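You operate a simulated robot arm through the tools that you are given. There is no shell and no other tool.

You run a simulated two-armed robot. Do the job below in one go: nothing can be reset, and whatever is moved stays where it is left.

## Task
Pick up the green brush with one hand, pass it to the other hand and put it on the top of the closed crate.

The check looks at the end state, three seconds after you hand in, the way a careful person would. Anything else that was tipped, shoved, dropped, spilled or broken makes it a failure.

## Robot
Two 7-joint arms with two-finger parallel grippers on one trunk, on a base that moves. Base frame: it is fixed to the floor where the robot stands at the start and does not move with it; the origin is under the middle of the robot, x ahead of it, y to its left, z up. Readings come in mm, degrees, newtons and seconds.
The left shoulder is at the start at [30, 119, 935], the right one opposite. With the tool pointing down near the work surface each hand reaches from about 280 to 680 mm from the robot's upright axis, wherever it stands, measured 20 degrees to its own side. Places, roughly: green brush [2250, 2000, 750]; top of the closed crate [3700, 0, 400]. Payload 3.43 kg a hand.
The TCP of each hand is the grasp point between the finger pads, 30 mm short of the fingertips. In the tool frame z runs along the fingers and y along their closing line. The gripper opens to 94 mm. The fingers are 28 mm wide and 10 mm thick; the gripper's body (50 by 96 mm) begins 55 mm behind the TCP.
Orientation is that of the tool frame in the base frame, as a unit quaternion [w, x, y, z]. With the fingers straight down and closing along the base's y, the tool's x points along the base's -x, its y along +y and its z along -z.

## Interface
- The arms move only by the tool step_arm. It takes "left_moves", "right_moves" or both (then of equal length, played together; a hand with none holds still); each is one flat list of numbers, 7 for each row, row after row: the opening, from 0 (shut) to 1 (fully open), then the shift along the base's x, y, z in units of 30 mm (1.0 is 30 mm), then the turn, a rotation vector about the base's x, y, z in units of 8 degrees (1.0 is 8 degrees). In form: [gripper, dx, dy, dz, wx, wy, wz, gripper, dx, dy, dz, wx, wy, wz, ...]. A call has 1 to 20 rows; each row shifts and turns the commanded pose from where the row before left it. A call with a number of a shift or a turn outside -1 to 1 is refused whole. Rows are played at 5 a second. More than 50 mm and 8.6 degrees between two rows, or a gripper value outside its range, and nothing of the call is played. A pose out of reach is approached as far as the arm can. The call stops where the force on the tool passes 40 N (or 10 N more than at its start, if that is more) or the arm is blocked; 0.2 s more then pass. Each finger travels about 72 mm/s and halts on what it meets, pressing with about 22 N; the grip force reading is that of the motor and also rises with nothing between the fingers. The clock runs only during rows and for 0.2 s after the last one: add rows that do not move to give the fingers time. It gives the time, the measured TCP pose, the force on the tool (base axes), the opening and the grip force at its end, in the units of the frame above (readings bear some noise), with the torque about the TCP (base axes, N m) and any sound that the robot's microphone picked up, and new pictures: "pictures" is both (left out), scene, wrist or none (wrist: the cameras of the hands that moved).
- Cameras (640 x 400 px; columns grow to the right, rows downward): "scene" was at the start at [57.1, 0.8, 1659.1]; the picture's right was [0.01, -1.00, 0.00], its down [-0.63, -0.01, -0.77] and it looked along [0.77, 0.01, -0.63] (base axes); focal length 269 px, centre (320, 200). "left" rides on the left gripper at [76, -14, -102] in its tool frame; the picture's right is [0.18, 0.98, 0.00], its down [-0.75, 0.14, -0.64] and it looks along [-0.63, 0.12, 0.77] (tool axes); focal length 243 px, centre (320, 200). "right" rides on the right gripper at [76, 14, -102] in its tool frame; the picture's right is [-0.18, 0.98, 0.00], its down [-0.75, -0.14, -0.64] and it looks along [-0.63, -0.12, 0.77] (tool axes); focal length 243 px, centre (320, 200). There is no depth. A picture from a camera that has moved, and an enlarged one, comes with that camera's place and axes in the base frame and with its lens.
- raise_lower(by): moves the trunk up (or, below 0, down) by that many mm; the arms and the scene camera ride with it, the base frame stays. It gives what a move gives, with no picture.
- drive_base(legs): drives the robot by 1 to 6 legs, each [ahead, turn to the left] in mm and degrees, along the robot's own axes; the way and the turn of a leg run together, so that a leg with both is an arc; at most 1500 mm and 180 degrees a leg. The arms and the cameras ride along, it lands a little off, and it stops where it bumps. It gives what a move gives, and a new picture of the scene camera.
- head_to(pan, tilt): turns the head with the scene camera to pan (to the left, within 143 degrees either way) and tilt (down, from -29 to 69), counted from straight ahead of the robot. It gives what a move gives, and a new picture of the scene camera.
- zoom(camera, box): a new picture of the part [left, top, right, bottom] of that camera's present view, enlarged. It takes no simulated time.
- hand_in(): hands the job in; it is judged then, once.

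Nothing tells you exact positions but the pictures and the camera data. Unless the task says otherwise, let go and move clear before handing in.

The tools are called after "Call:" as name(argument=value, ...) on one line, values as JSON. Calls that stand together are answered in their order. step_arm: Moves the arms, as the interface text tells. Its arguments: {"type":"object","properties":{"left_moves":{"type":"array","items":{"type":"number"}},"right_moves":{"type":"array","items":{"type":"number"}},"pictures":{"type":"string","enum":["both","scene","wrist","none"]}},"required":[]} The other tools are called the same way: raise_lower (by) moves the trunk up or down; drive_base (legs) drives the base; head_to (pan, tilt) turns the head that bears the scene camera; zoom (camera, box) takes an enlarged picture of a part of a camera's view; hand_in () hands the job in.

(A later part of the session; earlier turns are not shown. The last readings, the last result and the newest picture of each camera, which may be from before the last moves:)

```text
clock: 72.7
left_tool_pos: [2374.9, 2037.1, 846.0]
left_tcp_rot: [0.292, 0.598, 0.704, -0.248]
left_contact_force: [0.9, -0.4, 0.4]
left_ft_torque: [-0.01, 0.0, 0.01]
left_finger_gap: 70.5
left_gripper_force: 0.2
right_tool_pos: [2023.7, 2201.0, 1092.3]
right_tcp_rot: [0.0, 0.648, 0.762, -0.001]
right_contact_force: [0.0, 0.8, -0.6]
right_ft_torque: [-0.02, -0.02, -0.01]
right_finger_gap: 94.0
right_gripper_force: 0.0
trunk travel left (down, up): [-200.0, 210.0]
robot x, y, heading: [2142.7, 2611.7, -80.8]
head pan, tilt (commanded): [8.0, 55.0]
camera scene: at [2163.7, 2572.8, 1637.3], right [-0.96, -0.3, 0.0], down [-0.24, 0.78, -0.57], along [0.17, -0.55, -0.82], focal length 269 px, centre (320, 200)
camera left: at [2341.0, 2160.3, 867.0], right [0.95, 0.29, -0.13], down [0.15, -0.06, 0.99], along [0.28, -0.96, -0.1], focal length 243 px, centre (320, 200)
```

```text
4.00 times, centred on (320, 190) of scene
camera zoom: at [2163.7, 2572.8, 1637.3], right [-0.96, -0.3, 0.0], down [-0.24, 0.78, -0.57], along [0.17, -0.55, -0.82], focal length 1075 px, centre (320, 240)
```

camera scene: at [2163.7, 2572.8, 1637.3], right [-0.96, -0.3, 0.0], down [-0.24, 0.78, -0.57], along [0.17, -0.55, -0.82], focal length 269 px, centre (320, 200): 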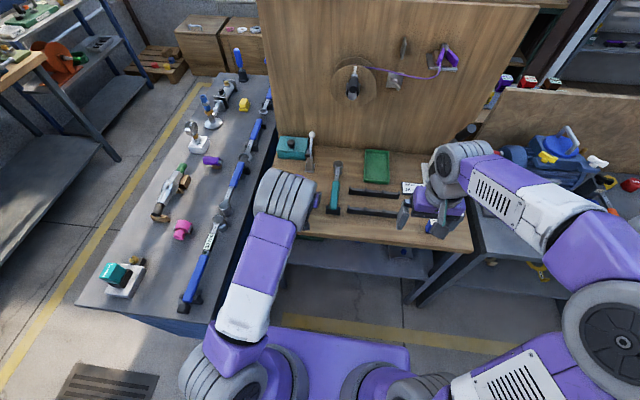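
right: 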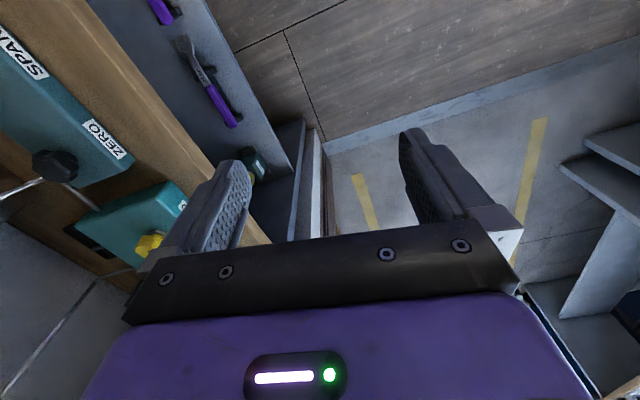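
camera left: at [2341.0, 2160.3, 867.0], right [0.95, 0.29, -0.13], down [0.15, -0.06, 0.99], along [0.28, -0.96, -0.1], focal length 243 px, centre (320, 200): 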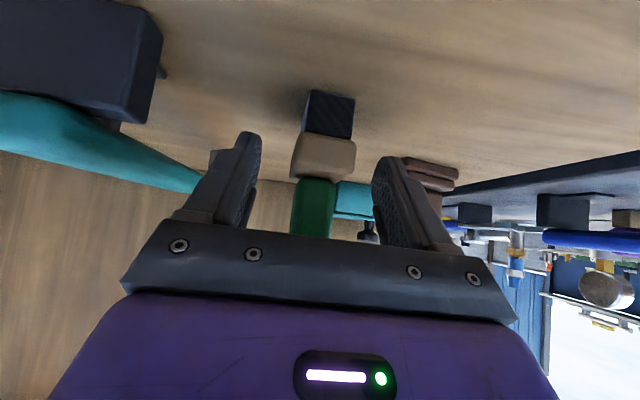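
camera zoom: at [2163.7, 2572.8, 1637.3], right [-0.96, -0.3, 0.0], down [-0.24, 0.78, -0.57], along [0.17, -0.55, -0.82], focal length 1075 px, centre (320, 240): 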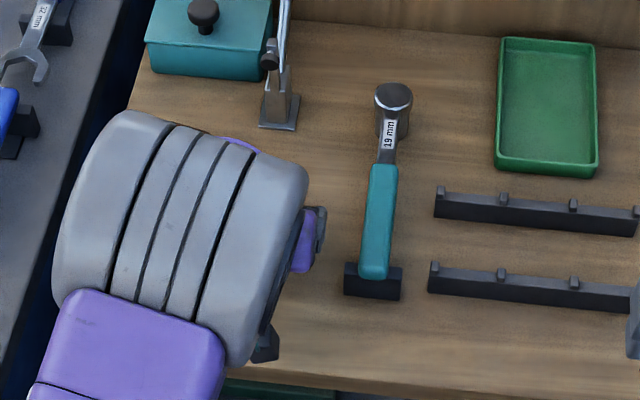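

The fingers straddle the wooden block, centred to within a millimetre or two, about 14 mm above the bench. I'll go 5 mm lower and close on the block.

Call:
step_arm(left_moves=[0.75, 0, 0, -0.17, 0, 0, 0, 0.4, 0, 0, 0, 0, 0, 0, 0, 0, 0, 0, 0, 0, 0, 0, 0, 0, 0, 0, 0, 0, 0, 0, 0, 0, 0, 0, 0, 0, 0, 0, 0, 0, 0, 0], pictures="wrist")

Call:
zoom(camera="left", box=[200, 30, 440, 180])

```text
clock: 74.1
left_tool_pos: [2374.9, 2036.5, 842.3]
left_tcp_rot: [0.292, 0.598, 0.704, -0.247]
left_contact_force: [-0.9, -0.5, 1.3]
left_ft_torque: [-0.01, 0.06, -0.02]
left_finger_gap: 33.6
left_gripper_force: 21.9
right_tool_pos: [2023.3, 2199.0, 1092.1]
right_tcp_rot: [0.001, 0.648, 0.762, 0.001]
right_contact_force: [-0.2, -0.5, 0.6]
right_ft_torque: [-0.01, 0.01, 0.04]
right_finger_gap: 93.9
right_gripper_force: 0.0
trunk travel left (down, up): [-200.0, 210.0]
robot x, y, heading: [2145.9, 2612.5, -80.9]
head pan, tilt (commanded): [8.0, 55.0]
camera left: at [2341.2, 2160.1, 862.1], right [0.95, 0.29, -0.13], down [0.15, -0.06, 0.99], along [0.28, -0.96, -0.1], focal length 243 px, centre (320, 200)
```

left: 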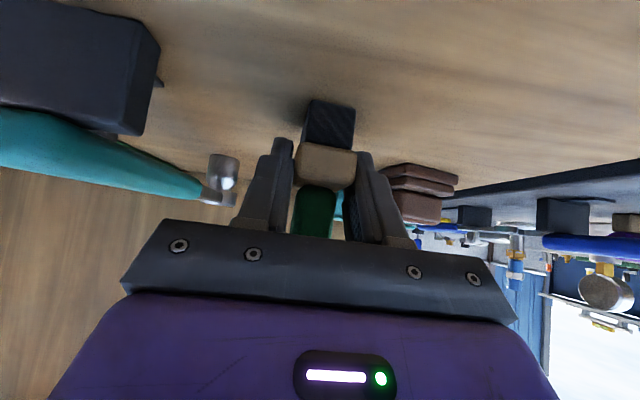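

```text
2.67 times, centred on (320, 105) of left
camera zoom: at [2341.2, 2160.1, 862.1], right [0.95, 0.29, -0.13], down [0.15, -0.06, 0.99], along [0.28, -0.96, -0.1], focal length 647 px, centre (320, 453)
```

zoom: 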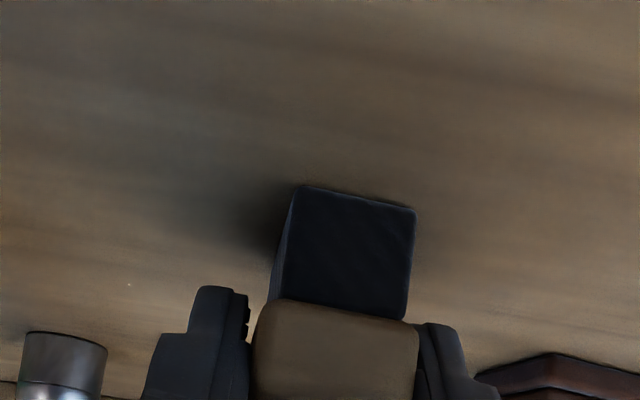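

Gripped: gap 33.6 mm with 21.9 N. Lifting straight up and checking.

Call:
step_arm(left_moves=[0, 0, 0, 0.4, 0, 0, 0, 0, 0, 0, 0.6, 0, 0, 0, 0, 0, 0, 1, 0, 0, 0, 0, 0, 0, 1, 0, 0, 0, 0, 0, 0, 0, 0, 0, 0])

Call:
zoom(camera="left", box=[200, 30, 440, 180])

```text
clock: 75.3
left_tool_pos: [2374.3, 2035.9, 931.5]
left_tcp_rot: [0.291, 0.599, 0.704, -0.247]
left_contact_force: [0.9, 0.6, -0.4]
left_ft_torque: [0.01, -0.02, 0.0]
left_finger_gap: 33.8
left_gripper_force: 21.9
right_tool_pos: [2023.8, 2198.9, 1092.0]
right_tcp_rot: [0.0, 0.648, 0.761, 0.0]
right_contact_force: [0.2, -0.3, 0.0]
right_ft_torque: [-0.01, 0.0, 0.0]
right_finger_gap: 94.0
right_gripper_force: 0.0
trunk travel left (down, up): [-200.0, 210.0]
robot x, y, heading: [2146.8, 2613.3, -80.5]
head pan, tilt (commanded): [8.0, 55.0]
camera scene: at [2164.0, 2571.9, 1637.2], right [-0.96, -0.3, 0.0], down [-0.24, 0.78, -0.57], along [0.17, -0.55, -0.82], focal length 269 px, centre (320, 200)
camera left: at [2340.9, 2159.9, 952.2], right [0.95, 0.29, -0.13], down [0.15, -0.06, 0.99], along [0.28, -0.96, -0.1], focal length 243 px, centre (320, 200)
```

scene: 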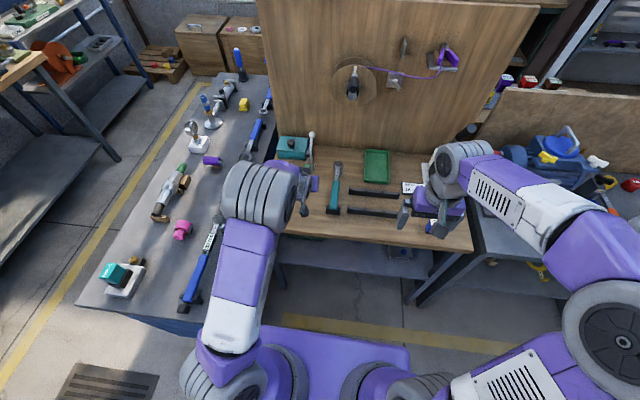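
left: 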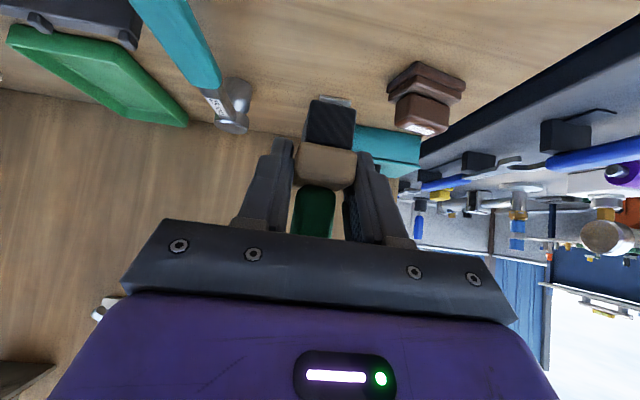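

```text
2.67 times, centred on (320, 105) of left
camera zoom: at [2340.9, 2159.9, 952.2], right [0.95, 0.29, -0.13], down [0.15, -0.06, 0.99], along [0.28, -0.96, -0.1], focal length 647 px, centre (320, 453)
```

zoom: 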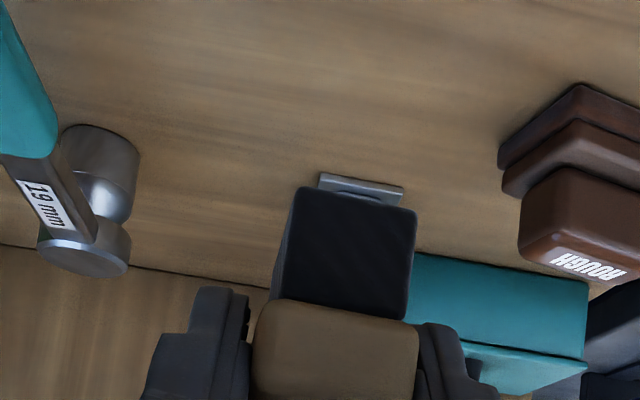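

The brush is held firmly upright by its block. I'll back away from the bench into free floor before the hand-over.

Call:
drive_base(legs=[[-350, 0]])

```text
clock: 77.6
left_tool_pos: [2317.9, 2378.9, 931.5]
left_tcp_rot: [0.291, 0.599, 0.703, -0.248]
left_contact_force: [-0.4, 0.8, -0.4]
left_ft_torque: [0.01, 0.0, 0.01]
left_finger_gap: 33.8
left_gripper_force: 22.2
right_tool_pos: [1968.2, 2543.2, 1092.3]
right_tcp_rot: [0.001, 0.648, 0.761, 0.001]
right_contact_force: [0.2, 0.6, -0.5]
right_ft_torque: [-0.03, -0.02, 0.03]
right_finger_gap: 94.2
right_gripper_force: 0.1
trunk travel left (down, up): [-200.0, 210.0]
robot x, y, heading: [2087.2, 2956.4, -80.7]
head pan, tilt (commanded): [8.0, 55.0]
camera scene: at [2108.2, 2916.2, 1637.3], right [-0.96, -0.3, 0.0], down [-0.24, 0.78, -0.57], along [0.17, -0.55, -0.82], focal length 269 px, centre (320, 200)
```

scene: 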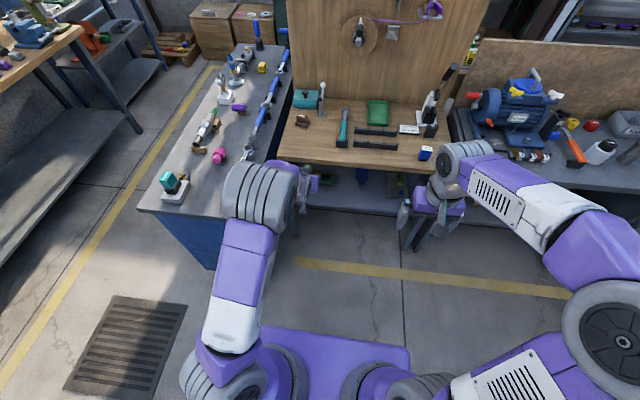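

Clear of the bench now. I'll turn the left hand inward (yaw right) toward the mid-line while the right hand yaws the opposite way, half the turn first.

Call:
step_arm(left_moves=[0, -0.366, 0.295, 0, 0, 0, -0.9375, 0, -0.366, 0.295, 0, 0, 0, -0.9375, 0, -0.366, 0.295, 0, 0, 0, -0.9375, 0, -0.366, 0.295, 0, 0, 0, -0.9375, 0, -0.366, 0.295, 0, 0, 0, -0.9375, 0, -0.366, 0.295, 0, 0, 0, -0.9375], right_moves=[0.6, 0, 0, 0, 0, 0, 0.9375, 0.6, 0, 0, 0, 0, 0, 0.9375, 0.6, 0, 0, 0, 0, 0, 0.9375, 0.6, 0, 0, 0, 0, 0, 0.9375, 0.6, 0, 0, 0, 0, 0, 0.9375, 0.6, 0, 0, 0, 0, 0, 0.9375])

```text
clock: 79.0
left_tool_pos: [2252.7, 2432.2, 932.0]
left_tcp_rot: [0.175, 0.823, 0.42, -0.34]
left_contact_force: [-0.2, -0.3, -0.4]
left_ft_torque: [0.03, -0.03, -0.01]
left_finger_gap: 33.4
left_gripper_force: 22.1
right_tool_pos: [1968.7, 2542.9, 1092.2]
right_tcp_rot: [-0.001, 0.306, 0.952, 0.0]
right_contact_force: [0.7, -0.3, -0.6]
right_ft_torque: [0.01, 0.0, -0.03]
right_finger_gap: 56.1
right_gripper_force: 0.1
trunk travel left (down, up): [-200.0, 210.0]
robot x, y, heading: [2088.6, 2952.4, -80.9]
head pan, tilt (commanded): [8.0, 55.0]
camera scene: at [2109.2, 2915.4, 1637.2], right [-0.96, -0.3, 0.0], down [-0.24, 0.78, -0.57], along [0.17, -0.55, -0.82], focal length 269 px, centre (320, 200)
camera right: at [1915.3, 2598.6, 1195.2], right [0.72, 0.69, 0.0], down [0.53, -0.55, 0.64], along [0.44, -0.46, -0.77], focal length 243 px, centre (320, 200)
camera left: at [2316.2, 2543.9, 952.3], right [0.87, -0.47, -0.13], down [0.07, -0.15, 0.99], along [-0.48, -0.87, -0.1], focal length 243 px, centre (320, 200)
```

scene: 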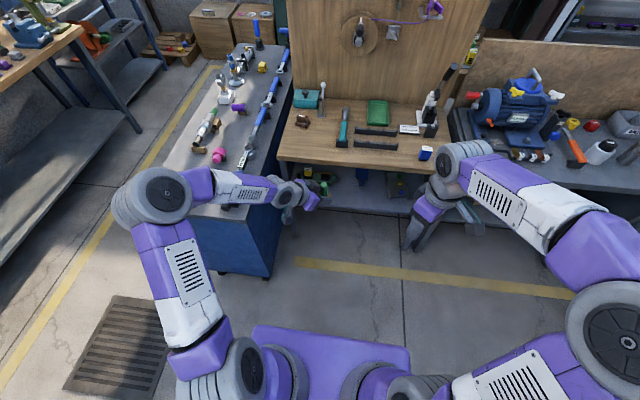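
right: 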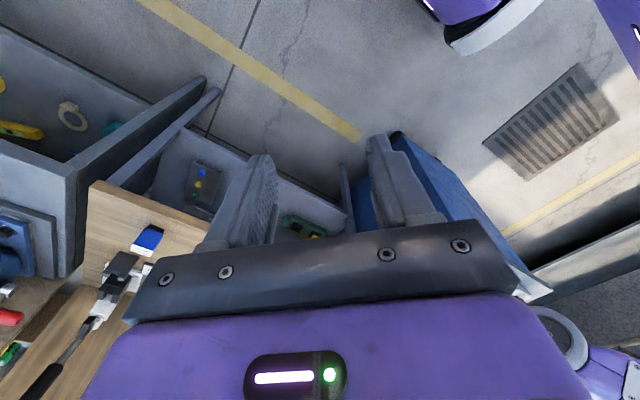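
left: 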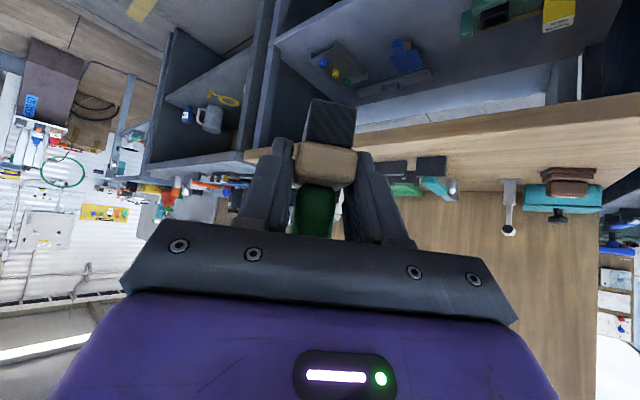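

Both arms follow well; finishing the second half of the turn.

Call:
step_arm(left_moves=[0, -0.366, 0.295, 0, 0, 0, -0.9375, 0, -0.366, 0.295, 0, 0, 0, -0.9375, 0, -0.366, 0.295, 0, 0, 0, -0.9375, 0, -0.366, 0.295, 0, 0, 0, -0.9375, 0, -0.366, 0.295, 0, 0, 0, -0.9375, 0, -0.366, 0.295, 0, 0, 0, -0.9375, 0, 0, 0, 0, 0, 0, 0], right_moves=[0.6, 0, 0, 0.2, 0, 0, 0.9375, 0.6, 0, 0, 0.2, 0, 0, 0.9375, 0.6, 0, 0, 0.2, 0, 0, 0.9375, 0.6, 0, 0, 0.2, 0, 0, 0.9375, 0.6, 0, 0, 0.2, 0, 0, 0.9375, 0.6, 0, 0, 0.2, 0, 0, 0.9375, 0.6, 0, 0, 0, 0, 0, 0])

```text
clock: 80.6
left_tool_pos: [2187.1, 2484.7, 932.6]
left_tcp_rot: [0.031, 0.921, 0.074, -0.381]
left_contact_force: [-0.1, 0.3, -1.4]
left_ft_torque: [0.0, 0.0, -0.01]
left_finger_gap: 33.2
left_gripper_force: 21.9
right_tool_pos: [1967.5, 2542.4, 1128.3]
right_tcp_rot: [0.0, -0.081, 0.997, 0.001]
right_contact_force: [-0.1, -0.7, 0.5]
right_ft_torque: [-0.02, -0.01, -0.02]
right_finger_gap: 56.4
right_gripper_force: 0.1
trunk travel left (down, up): [-200.0, 210.0]
robot x, y, heading: [2087.0, 2956.0, -80.6]
head pan, tilt (commanded): [8.0, 55.0]
camera scene: at [2108.5, 2915.4, 1637.2], right [-0.96, -0.3, 0.0], down [-0.24, 0.78, -0.57], along [0.17, -0.55, -0.82], focal length 269 px, centre (320, 200)
camera right: at [1890.6, 2544.4, 1231.0], right [0.02, 1.0, 0.0], down [0.77, -0.02, 0.64], along [0.64, -0.01, -0.77], focal length 243 px, centre (320, 200)
camera left: at [2309.4, 2519.4, 952.5], right [0.28, -0.95, -0.13], down [-0.06, -0.15, 0.99], along [-0.96, -0.27, -0.1], focal length 243 px, centre (320, 200)
```

scene: 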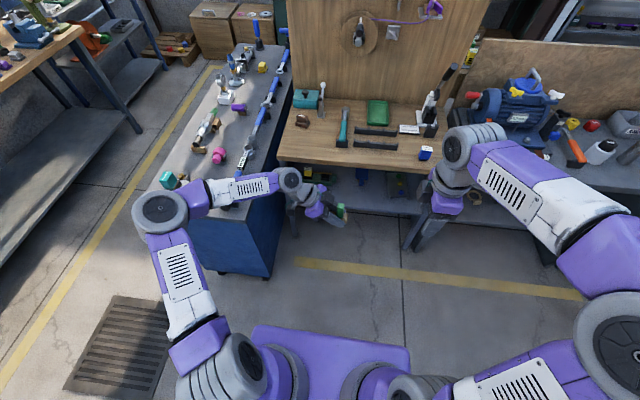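
right: 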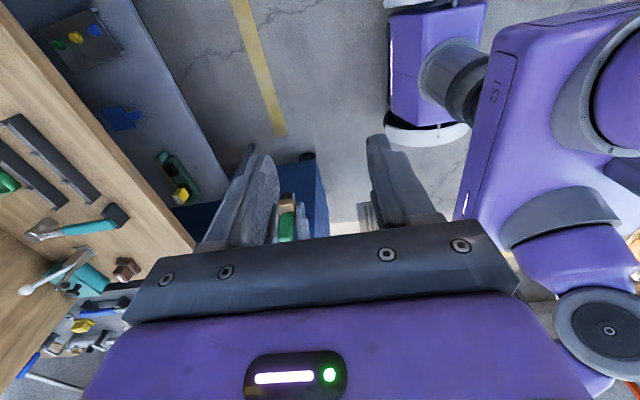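
left: 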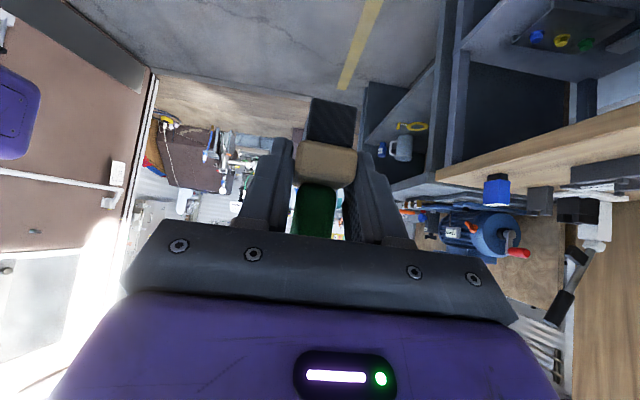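

Hands are now opposed: left holds the brush upright from the left, right points down with its camera outward. I'll zoom with the right wrist camera to locate the handle precisely.

Call:
zoom(camera="right", box=[240, 170, 336, 230])

Call:
zoom(camera="scene", box=[270, 160, 400, 241])

```text
6.67 times, centred on (288, 200) of right
camera zoom: at [1890.6, 2544.4, 1231.0], right [0.02, 1.0, 0.0], down [0.77, -0.02, 0.64], along [0.64, -0.01, -0.77], focal length 1618 px, centre (533, 200)
```

zoom: 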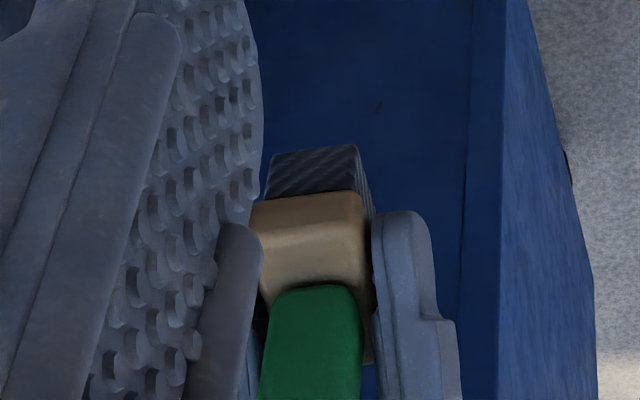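

```text
4.92 times, centred on (335, 200) of scene
camera zoom: at [2108.5, 2915.4, 1637.2], right [-0.96, -0.3, 0.0], down [-0.24, 0.78, -0.57], along [0.17, -0.55, -0.82], focal length 1323 px, centre (246, 198)
```

zoom: 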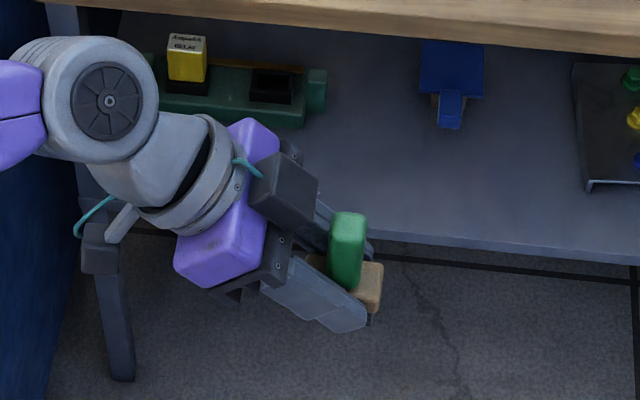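

Call:
zoom(camera="right", box=[250, 195, 346, 255])

Call:
zoom(camera="scene", box=[308, 185, 372, 225])

Call:
zoom(camera="left", box=[240, 80, 400, 180])

```text
6.67 times, centred on (298, 225) of right
camera zoom: at [1890.6, 2544.4, 1231.0], right [0.02, 1.0, 0.0], down [0.77, -0.02, 0.64], along [0.64, -0.01, -0.77], focal length 1618 px, centre (467, 33)
```

zoom: 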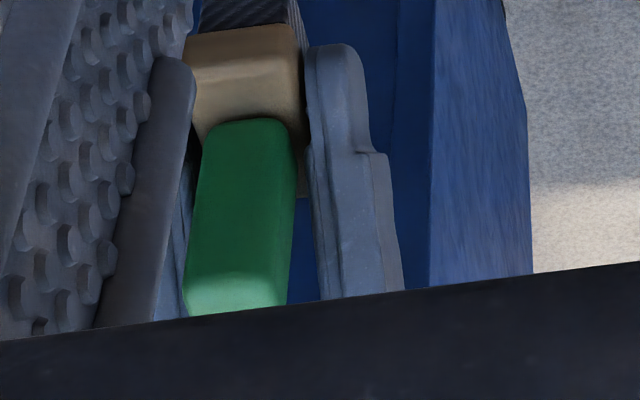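

```text
10.00 times, centred on (340, 205) of scene
camera zoom: at [2108.5, 2915.4, 1637.2], right [-0.96, -0.3, 0.0], down [-0.24, 0.78, -0.57], along [0.17, -0.55, -0.82], focal length 2688 px, centre (120, 150)
```

zoom: 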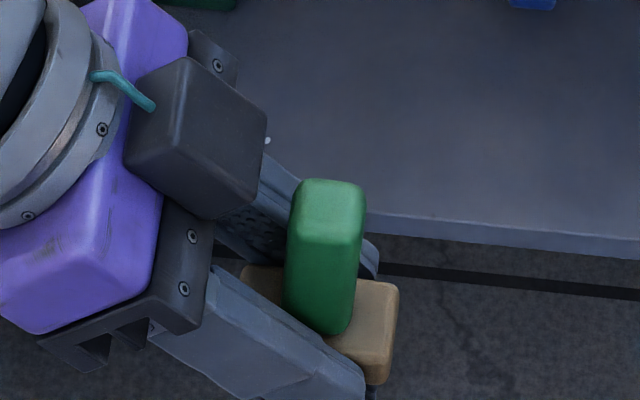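

```text
4.00 times, centred on (320, 130) of left
camera zoom: at [2309.4, 2519.4, 952.5], right [0.28, -0.95, -0.13], down [-0.06, -0.15, 0.99], along [-0.96, -0.27, -0.1], focal length 970 px, centre (320, 480)
```

zoom: 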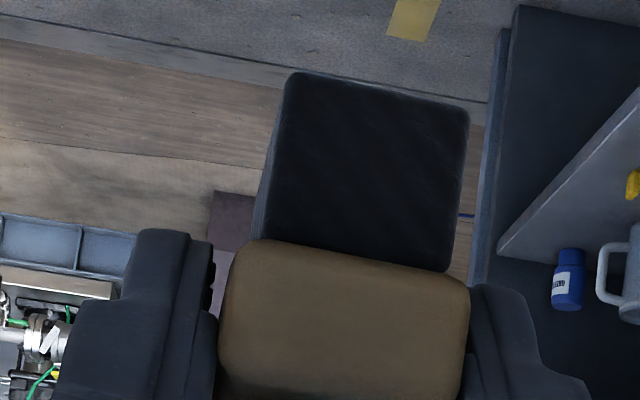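

I notice a dark box on the upper side of the left gripper; I'll look at both grippers more closely to know what could collide in the hand-over.

Call:
zoom(camera="scene", box=[390, 120, 518, 200])

Call:
zoom(camera="scene", box=[270, 150, 366, 210])

Call:
zoom(camera="scene", box=[390, 150, 486, 210])

```text
5.00 times, centred on (454, 160) of scene
camera zoom: at [2108.5, 2915.4, 1637.2], right [-0.96, -0.3, 0.0], down [-0.24, 0.78, -0.57], along [0.17, -0.55, -0.82], focal length 1344 px, centre (-350, 400)
```

zoom: 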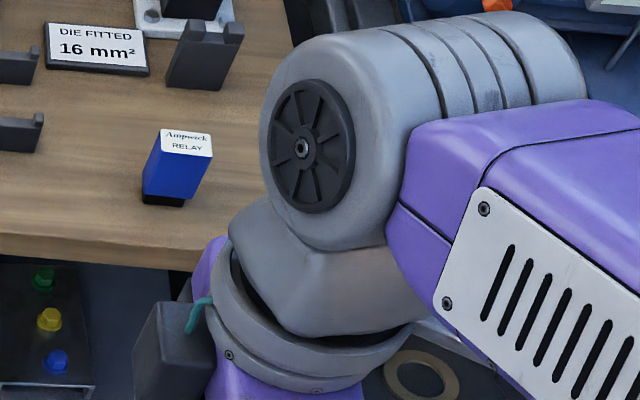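

```text
6.67 times, centred on (318, 180) of scene
camera zoom: at [2108.5, 2915.4, 1637.2], right [-0.96, -0.3, 0.0], down [-0.24, 0.78, -0.57], along [0.17, -0.55, -0.82], focal length 1792 px, centre (333, 333)
```

zoom: 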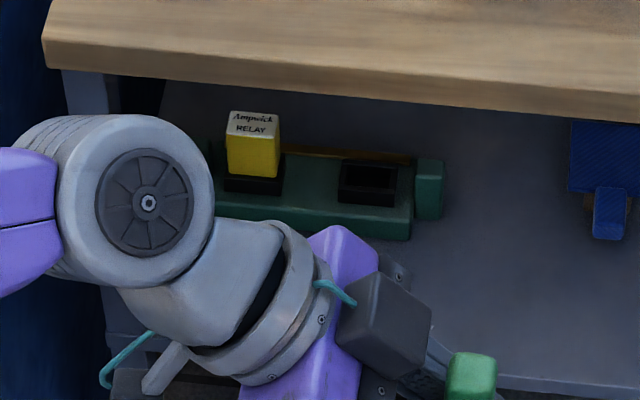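

```text
6.67 times, centred on (438, 180) of scene
camera zoom: at [2108.5, 2915.4, 1637.2], right [-0.96, -0.3, 0.0], down [-0.24, 0.78, -0.57], along [0.17, -0.55, -0.82], focal length 1792 px, centre (-467, 333)
```

zoom: 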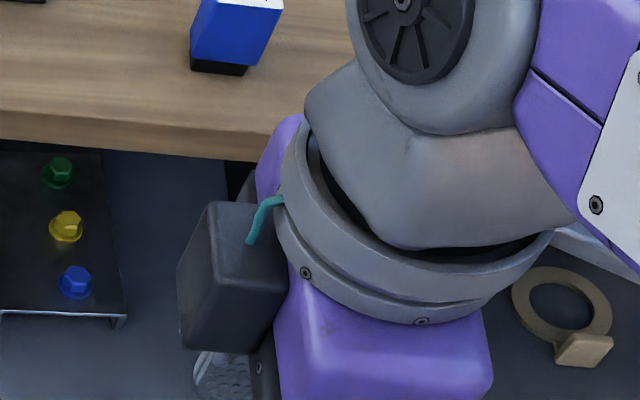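

The right hand should come in tilted about 30° (fingers down-left), which keeps its body well clear of the left hand's box while gripping the handle's faces flat. I'll move it to a stand-off 120 mm up-right of the handle.

Call:
step_arm(right_moves=[0.6, 0.787, -0.391, -0.232, 0.1, -0.617, 0, 0.6, 0.787, -0.391, -0.232, 0.1, -0.617, 0, 0.6, 0.787, -0.391, -0.232, 0.1, -0.617, 0, 0.6, 0.787, -0.391, -0.232, 0.1, -0.617, 0, 0.6, 0.787, -0.391, -0.232, 0.1, -0.617, 0, 0.6, 0.787, -0.391, -0.232, 0.1, -0.617, 0, 0.6, 0, 0, 0, 0, 0, 0])

Call:
zoom(camera="scene", box=[290, 140, 418, 220])

Call:
zoom(camera="right", box=[240, 90, 400, 190])

```text
clock: 82.2
left_tool_pos: [2186.8, 2484.7, 930.8]
left_tcp_rot: [0.031, 0.921, 0.074, -0.381]
left_contact_force: [-0.3, -0.1, 0.3]
left_ft_torque: [-0.03, 0.01, 0.02]
left_finger_gap: 33.5
left_gripper_force: 22.4
right_tool_pos: [2109.0, 2472.4, 1085.3]
right_tcp_rot: [0.26, -0.078, 0.962, 0.022]
right_contact_force: [0.5, 1.5, 0.4]
right_ft_torque: [-0.01, 0.03, 0.0]
right_finger_gap: 56.5
right_gripper_force: 0.1
trunk travel left (down, up): [-200.0, 210.0]
robot x, y, heading: [2086.8, 2951.8, -80.7]
head pan, tilt (commanded): [8.0, 55.0]
camera scene: at [2108.2, 2915.8, 1637.3], right [-0.96, -0.3, 0.0], down [-0.24, 0.78, -0.57], along [0.17, -0.55, -0.82], focal length 269 px, centre (320, 200)
camera right: at [1991.1, 2467.7, 1137.0], right [0.0, 1.0, 0.09], down [0.35, -0.09, 0.93], along [0.94, 0.03, -0.35], focal length 243 px, centre (320, 200)
```

scene: 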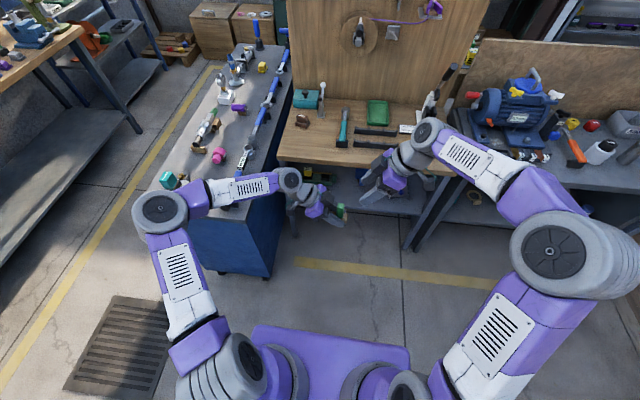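
right: 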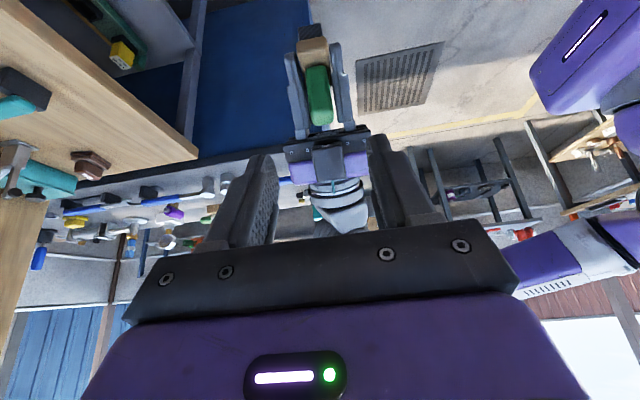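

```text
5.00 times, centred on (354, 180) of scene
camera zoom: at [2108.2, 2915.8, 1637.3], right [-0.96, -0.3, 0.0], down [-0.24, 0.78, -0.57], along [0.17, -0.55, -0.82], focal length 1344 px, centre (150, 300)
```

zoom: 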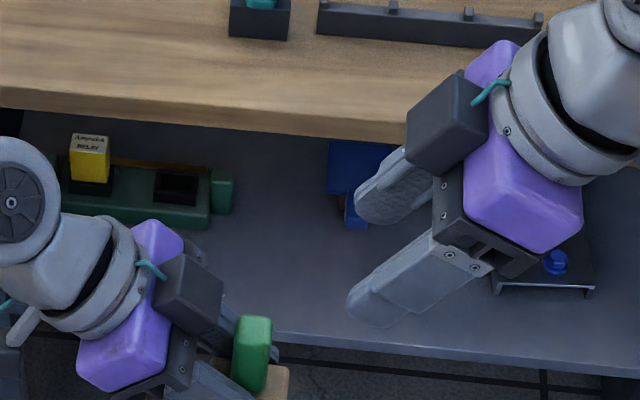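

```text
4.00 times, centred on (320, 140) of right
camera zoom: at [1991.1, 2467.7, 1137.0], right [0.0, 1.0, 0.09], down [0.35, -0.09, 0.93], along [0.94, 0.03, -0.35], focal length 970 px, centre (320, 440)
```

zoom: 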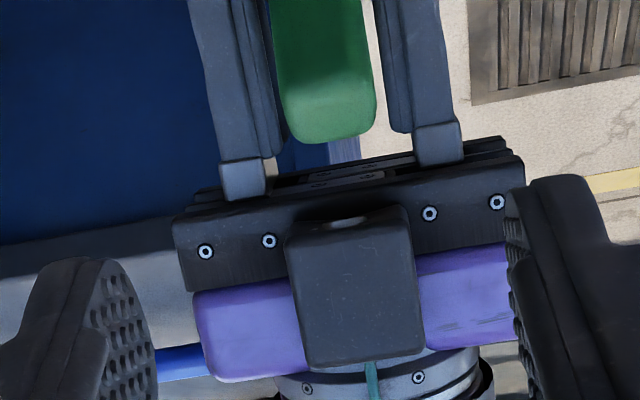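

The left hand's box is centred and short of the handle, so the 30° approach is clear. The handle top is at about [2179, 2483, 987]; I'll advance the right hand along its axis so the fingers straddle the top ~30 mm of the handle.

Call:
step_arm(right_moves=[0.6, 0.345, 0.051, -0.542, 0, 0, 0, 0.6, 0.345, 0.051, -0.542, 0, 0, 0, 0.6, 0.345, 0.051, -0.542, 0, 0, 0, 0.6, 0.345, 0.051, -0.542, 0, 0, 0, 0.6, 0.345, 0.051, -0.542, 0, 0, 0, 0.6, 0.345, 0.051, -0.542, 0, 0, 0, 0.6, 0, 0, 0, 0, 0, 0])

Call:
zoom(camera="scene", box=[290, 160, 386, 220])

Call:
zoom(camera="right", box=[200, 60, 440, 210])

```text
clock: 83.8
left_tool_pos: [2187.0, 2483.7, 931.2]
left_tcp_rot: [0.032, 0.921, 0.075, -0.382]
left_contact_force: [0.4, -0.6, -1.2]
left_ft_torque: [-0.02, -0.02, 0.01]
left_finger_gap: 33.6
left_gripper_force: 22.1
right_tool_pos: [2169.7, 2481.5, 987.7]
right_tcp_rot: [0.257, -0.077, 0.963, 0.021]
right_contact_force: [0.3, 0.3, -0.3]
right_ft_torque: [0.06, -0.01, -0.01]
right_finger_gap: 56.4
right_gripper_force: 0.0
trunk travel left (down, up): [-200.0, 210.0]
robot x, y, heading: [2090.0, 2950.7, -80.6]
head pan, tilt (commanded): [8.0, 55.0]
camera scene: at [2108.2, 2915.5, 1637.3], right [-0.96, -0.3, 0.0], down [-0.24, 0.78, -0.57], along [0.17, -0.55, -0.82], focal length 269 px, centre (320, 200)
camera right: at [2052.8, 2476.6, 1039.1], right [0.0, 1.0, 0.09], down [0.35, -0.09, 0.93], along [0.94, 0.03, -0.35], focal length 243 px, centre (320, 200)
```

scene: 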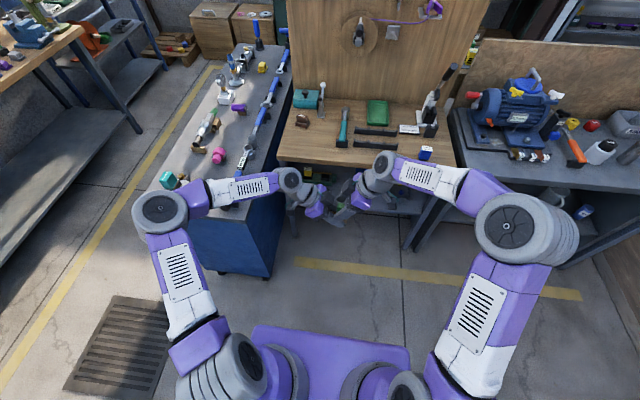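
right: 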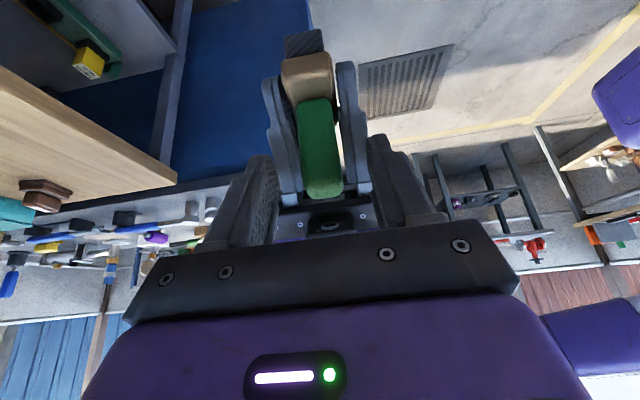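

```text
6.67 times, centred on (338, 190) of scene
camera zoom: at [2108.2, 2915.5, 1637.3], right [-0.96, -0.3, 0.0], down [-0.24, 0.78, -0.57], along [0.17, -0.55, -0.82], focal length 1792 px, centre (200, 267)
```

zoom: 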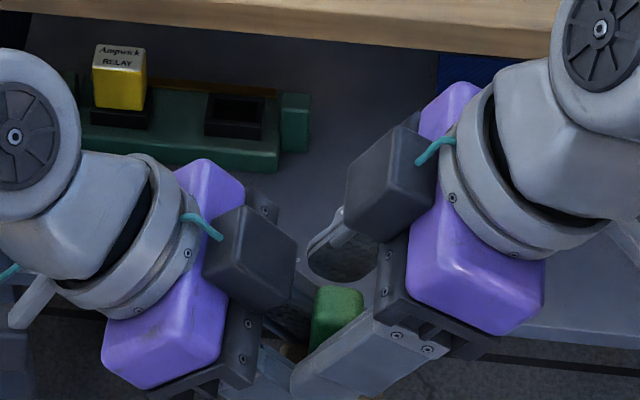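

```text
2.67 times, centred on (320, 135) of right
camera zoom: at [2052.8, 2476.6, 1039.1], right [0.0, 1.0, 0.09], down [0.35, -0.09, 0.93], along [0.94, 0.03, -0.35], focal length 647 px, centre (320, 373)
```

zoom: 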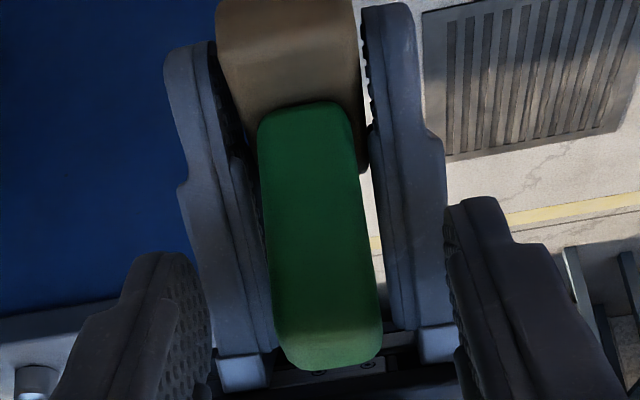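

The handle lies centred between the right fingers, with the tips clear of the left fingers. Closing the right gripper on the handle.

Call:
step_arm(right_moves=[0.4, 0, 0, 0, 0, 0, 0, 0.3, 0, 0, 0, 0, 0, 0, 0, 0, 0, 0, 0, 0, 0, 0, 0, 0, 0, 0, 0, 0, 0, 0, 0, 0, 0, 0, 0], pictures="wrist")

Call:
zoom(camera="right", box=[200, 60, 440, 210])

Call:
zoom(camera="scene", box=[310, 180, 374, 220])

```text
clock: 85.0
left_tool_pos: [2185.6, 2484.5, 931.1]
left_tcp_rot: [0.031, 0.921, 0.074, -0.382]
left_contact_force: [0.6, -3.4, -4.9]
left_ft_torque: [0.06, 0.11, 0.09]
left_finger_gap: 33.7
left_gripper_force: 22.2
right_tool_pos: [2170.3, 2480.8, 988.1]
right_tcp_rot: [0.258, -0.078, 0.963, 0.02]
right_contact_force: [-0.8, 3.4, 2.8]
right_ft_torque: [0.15, -0.13, -0.01]
right_finger_gap: 21.5
right_gripper_force: 22.1
trunk travel left (down, up): [-200.0, 210.0]
robot x, y, heading: [2087.8, 2953.8, -80.9]
head pan, tilt (commanded): [8.0, 55.0]
camera right: at [2052.8, 2476.6, 1039.2], right [0.0, 1.0, 0.09], down [0.35, -0.09, 0.93], along [0.94, 0.03, -0.35], focal length 243 px, centre (320, 200)
```

right: 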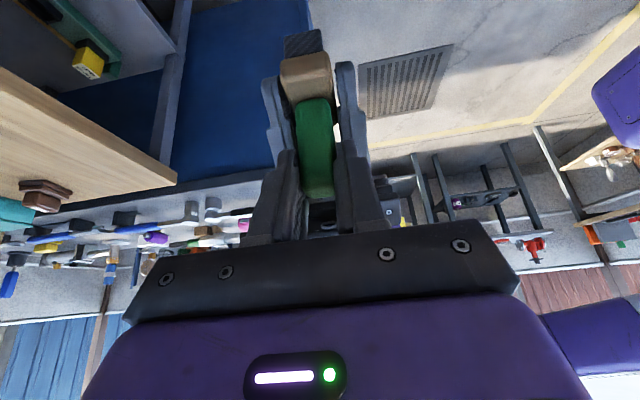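

```text
2.67 times, centred on (320, 135) of right
camera zoom: at [2052.8, 2476.6, 1039.2], right [0.0, 1.0, 0.09], down [0.35, -0.09, 0.93], along [0.94, 0.03, -0.35], focal length 647 px, centre (320, 373)
```

zoom: 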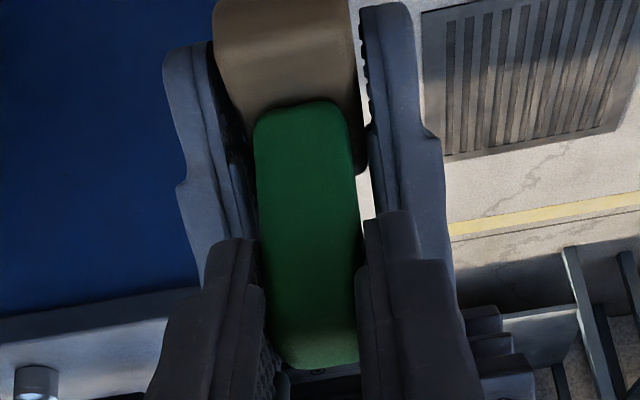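

```text
10.00 times, centred on (342, 200) of scene
camera zoom: at [2108.3, 2915.3, 1637.2], right [-0.96, -0.3, 0.0], down [-0.24, 0.78, -0.57], along [0.17, -0.55, -0.82], focal length 2688 px, centre (100, 200)
```

zoom: 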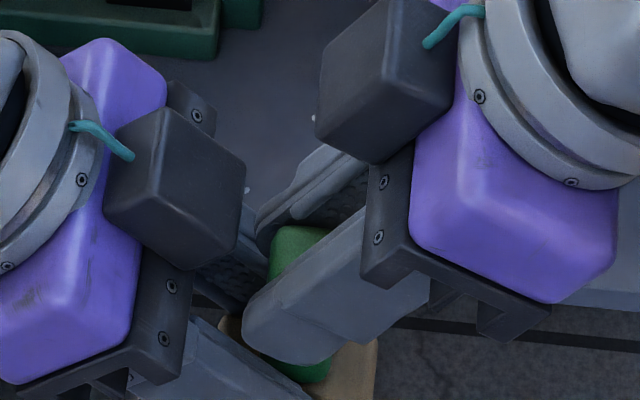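

The right hand holds the handle (gap 21.5 mm, 22 N). Now I open the left gripper and check that the brush stays.

Call:
step_arm(left_moves=[0.45, 0, 0, 0, 0, 0, 0, 0.65, 0, 0, 0, 0, 0, 0, 0.65, 0, 0, 0, 0, 0, 0, 0.65, 0, 0, 0, 0, 0, 0], right_moves=[0, 0, 0, 0, 0, 0, 0, 0, 0, 0, 0, 0, 0, 0, 0, 0, 0, 0, 0, 0, 0, 0, 0, 0, 0, 0, 0, 0], pictures="wrist")

```text
clock: 86.0
left_tool_pos: [2187.3, 2484.3, 931.3]
left_tcp_rot: [0.03, 0.921, 0.073, -0.381]
left_contact_force: [0.9, 0.4, -0.4]
left_ft_torque: [-0.01, 0.0, 0.02]
left_finger_gap: 61.1
left_gripper_force: 0.1
right_tool_pos: [2171.8, 2482.1, 987.2]
right_tcp_rot: [0.258, -0.078, 0.963, 0.021]
right_contact_force: [-0.5, -0.2, 0.4]
right_ft_torque: [0.01, 0.0, -0.03]
right_finger_gap: 21.4
right_gripper_force: 22.2
trunk travel left (down, up): [-200.0, 210.0]
robot x, y, heading: [2091.2, 2952.5, -80.6]
head pan, tilt (commanded): [8.0, 55.0]
camera right: at [2052.7, 2476.5, 1039.1], right [0.0, 1.0, 0.09], down [0.35, -0.09, 0.93], along [0.94, 0.03, -0.35], focal length 243 px, centre (320, 200)
camera left: at [2309.3, 2519.4, 952.4], right [0.29, -0.95, -0.13], down [-0.06, -0.15, 0.99], along [-0.96, -0.27, -0.1], focal length 243 px, centre (320, 200)
```

right: 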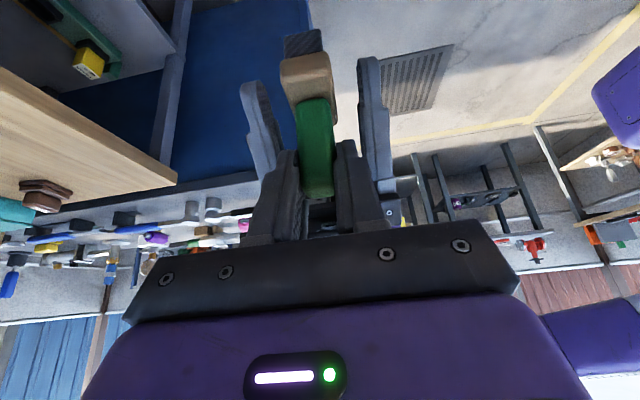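
left: 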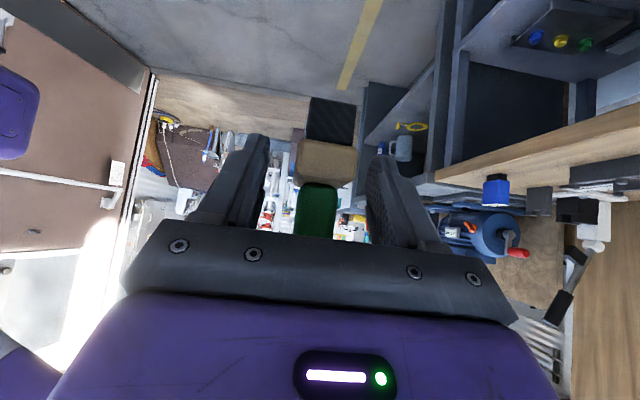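

The brush stays in the right hand. Retreating the left hand back along its own axis.

Call:
step_arm(left_moves=[0.65, 0.465, 0.076, 0.471, 0, 0, 0, 0.65, 0.465, 0.076, 0.471, 0, 0, 0, 0.65, 0.465, 0.076, 0.471, 0, 0, 0, 0.65, 0.465, 0.076, 0.471, 0, 0, 0, 0.65, 0.465, 0.076, 0.471, 0, 0, 0, 0.65, 0.465, 0.076, 0.471, 0, 0, 0, 0.65, 0.465, 0.076, 0.471, 0, 0, 0, 0.65, 0.465, 0.076, 0.471, 0, 0, 0], right_moves=[0, 0, 0, 0, 0, 0, 0, 0, 0, 0, 0, 0, 0, 0, 0, 0, 0, 0, 0, 0, 0, 0, 0, 0, 0, 0, 0, 0, 0, 0, 0, 0, 0, 0, 0, 0, 0, 0, 0, 0, 0, 0, 0, 0, 0, 0, 0, 0, 0, 0, 0, 0, 0, 0, 0, 0])

```text
clock: 87.8
left_tool_pos: [2298.8, 2503.2, 1044.0]
left_tcp_rot: [0.032, 0.921, 0.075, -0.381]
left_contact_force: [0.6, 0.1, 1.3]
left_ft_torque: [0.0, 0.0, 0.01]
left_finger_gap: 61.1
left_gripper_force: 0.2
right_tool_pos: [2171.6, 2481.1, 987.2]
right_tcp_rot: [0.258, -0.077, 0.963, 0.02]
right_contact_force: [-0.5, -0.4, 0.1]
right_ft_torque: [0.02, 0.0, 0.02]
right_finger_gap: 21.4
right_gripper_force: 21.5
trunk travel left (down, up): [-200.0, 210.0]
robot x, y, heading: [2090.5, 2956.0, -81.0]
head pan, tilt (commanded): [8.0, 55.0]
camera scene: at [2108.4, 2915.6, 1637.2], right [-0.96, -0.3, 0.0], down [-0.24, 0.78, -0.57], along [0.17, -0.55, -0.82], focal length 269 px, centre (320, 200)
camera right: at [2052.7, 2476.6, 1039.2], right [0.0, 1.0, 0.09], down [0.35, -0.09, 0.93], along [0.94, 0.03, -0.35], focal length 243 px, centre (320, 200)
camera left: at [2421.4, 2538.9, 1065.0], right [0.29, -0.95, -0.13], down [-0.06, -0.15, 0.99], along [-0.96, -0.27, -0.1], focal length 243 px, centre (320, 200)
```

scene: 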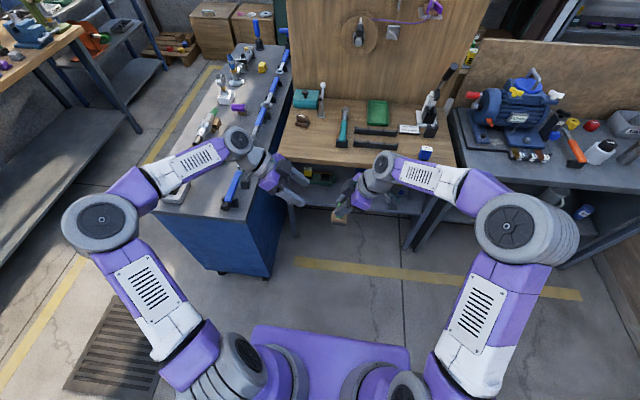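
right: 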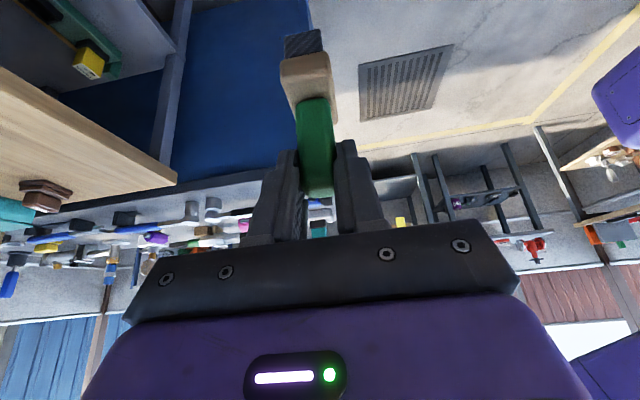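
left: 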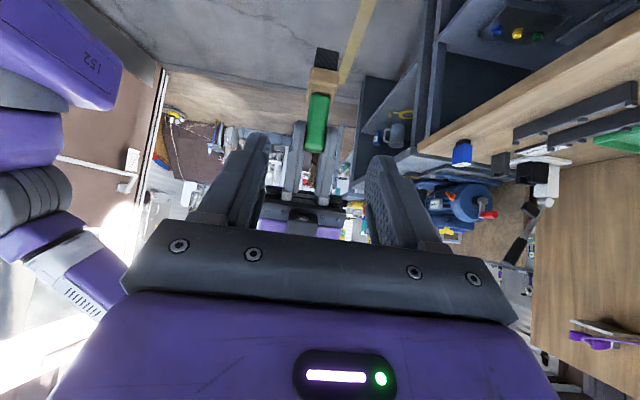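

Hand-over done. I'll bring both arms back to compact travelling poses: right hand yaws back so it leans forward with the brush upright, left hand folds back to its side.

Call:
step_arm(left_moves=[0.65, 0.21, 0.034, 0, 0, 0, 0.9375, 0.65, 0.21, 0.034, 0, 0, 0, 0.9375, 0.65, 0.21, 0.034, 0, 0, 0, 0.9375, 0.65, 0.21, 0.034, 0, 0, 0, 0.9375, 0.65, 0.21, 0.034, 0, 0, 0, 0.9375, 0.65, 0.21, 0.034, 0, 0, 0, 0.9375, 0.65, 0.21, 0.034, 0, 0, 0, 0.9375, 0.65, 0.21, 0.034, 0, 0, 0, 0.9375, 0.65, 0.21, 0.034, 0, 0, 0, 0.9375, 0.65, 0.21, 0.034, 0, 0, 0, 0.9375, 0.65, 0.21, 0.034, 0, 0, 0, 0.9375, 0.65, 0.21, 0.034, 0, 0, 0, 0.9375], right_moves=[0, -0.5, 0.06, 0.28, 0, 0, -0.9375, 0, -0.5, 0.06, 0.28, 0, 0, -0.9375, 0, -0.5, 0.06, 0.28, 0, 0, -0.9375, 0, -0.5, 0.06, 0.28, 0, 0, -0.9375, 0, -0.5, 0.06, 0.28, 0, 0, -0.9375, 0, -0.5, 0.06, 0.28, 0, 0, -0.9375, 0, -0.5, 0.06, 0.28, 0, 0, -0.9375, 0, -0.5, 0.06, 0.28, 0, 0, -0.9375, 0, -0.5, 0.06, 0.28, 0, 0, -0.9375, 0, -0.5, 0.06, 0.28, 0, 0, -0.9375, 0, -0.5, 0.06, 0.28, 0, 0, -0.9375, 0, -0.5, 0.06, 0.28, 0, 0, -0.9375])

```text
clock: 90.4
left_tool_pos: [2380.7, 2516.5, 1041.2]
left_tcp_rot: [0.29, 0.594, 0.71, -0.245]
left_contact_force: [-8.1, -1.9, 5.3]
left_ft_torque: [0.36, -0.42, 0.47]
left_finger_gap: 61.1
left_gripper_force: 0.2
right_tool_pos: [1990.8, 2503.1, 1088.2]
right_tcp_rot: [0.196, 0.626, 0.736, -0.169]
right_contact_force: [0.8, -0.7, -0.8]
right_ft_torque: [-0.02, 0.09, -0.05]
right_finger_gap: 21.6
right_gripper_force: 21.8
trunk travel left (down, up): [-200.0, 210.0]
robot x, y, heading: [2090.5, 2954.5, -80.7]
head pan, tilt (commanded): [8.0, 55.0]
camera scene: at [2109.5, 2915.7, 1637.3], right [-0.96, -0.3, 0.0], down [-0.24, 0.78, -0.57], along [0.17, -0.55, -0.82], focal length 269 px, centre (320, 200)
camera right: at [1987.0, 2621.2, 1140.3], right [1.0, 0.0, 0.09], down [-0.09, -0.35, 0.93], along [0.03, -0.94, -0.35], focal length 243 px, centre (320, 200)
camera left: at [2345.4, 2639.9, 1062.4], right [0.94, 0.3, -0.13], down [0.16, -0.06, 0.99], along [0.29, -0.95, -0.1], focal length 243 px, centre (320, 200)
```

scene: 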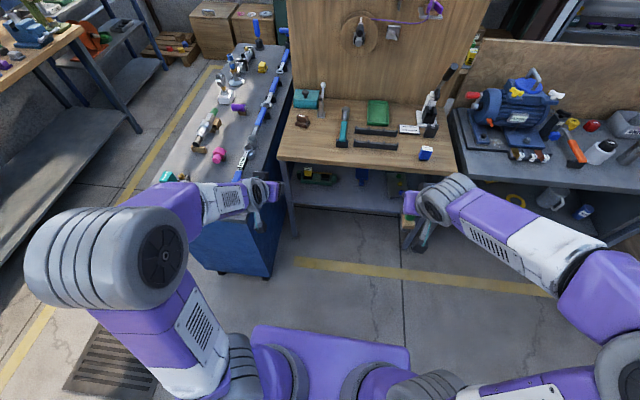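
right: 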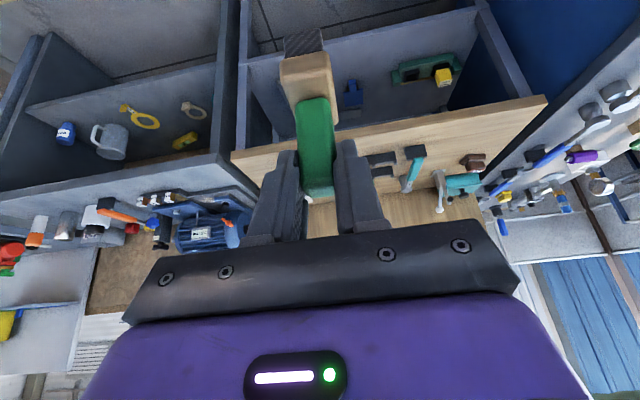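
left: 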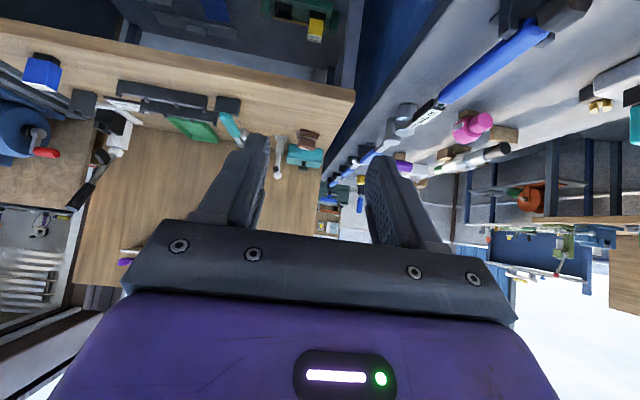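

The brush is upright in the right hand. The left force reading is slightly raised; I'll let it settle and check.

Call:
step_arm(left_moves=[0.65, 0, 0, 0, 0, 0, 0, 0.65, 0, 0, 0, 0, 0, 0], pictures="none")

```text
clock: 91.0
left_tool_pos: [2373.0, 2515.3, 1045.1]
left_tcp_rot: [0.291, 0.599, 0.703, -0.249]
left_contact_force: [-0.9, 0.0, -0.5]
left_ft_torque: [-0.01, 0.0, 0.02]
left_finger_gap: 61.1
left_gripper_force: 0.1
right_tool_pos: [1991.0, 2504.9, 1088.9]
right_tcp_rot: [0.197, 0.627, 0.735, -0.168]
right_contact_force: [0.2, 0.3, -0.7]
right_ft_torque: [0.02, 0.04, 0.0]
right_finger_gap: 21.4
right_gripper_force: 22.0
trunk travel left (down, up): [-200.0, 210.0]
robot x, y, heading: [2096.0, 2952.1, -80.7]
head pan, tilt (commanded): [8.0, 55.0]
```

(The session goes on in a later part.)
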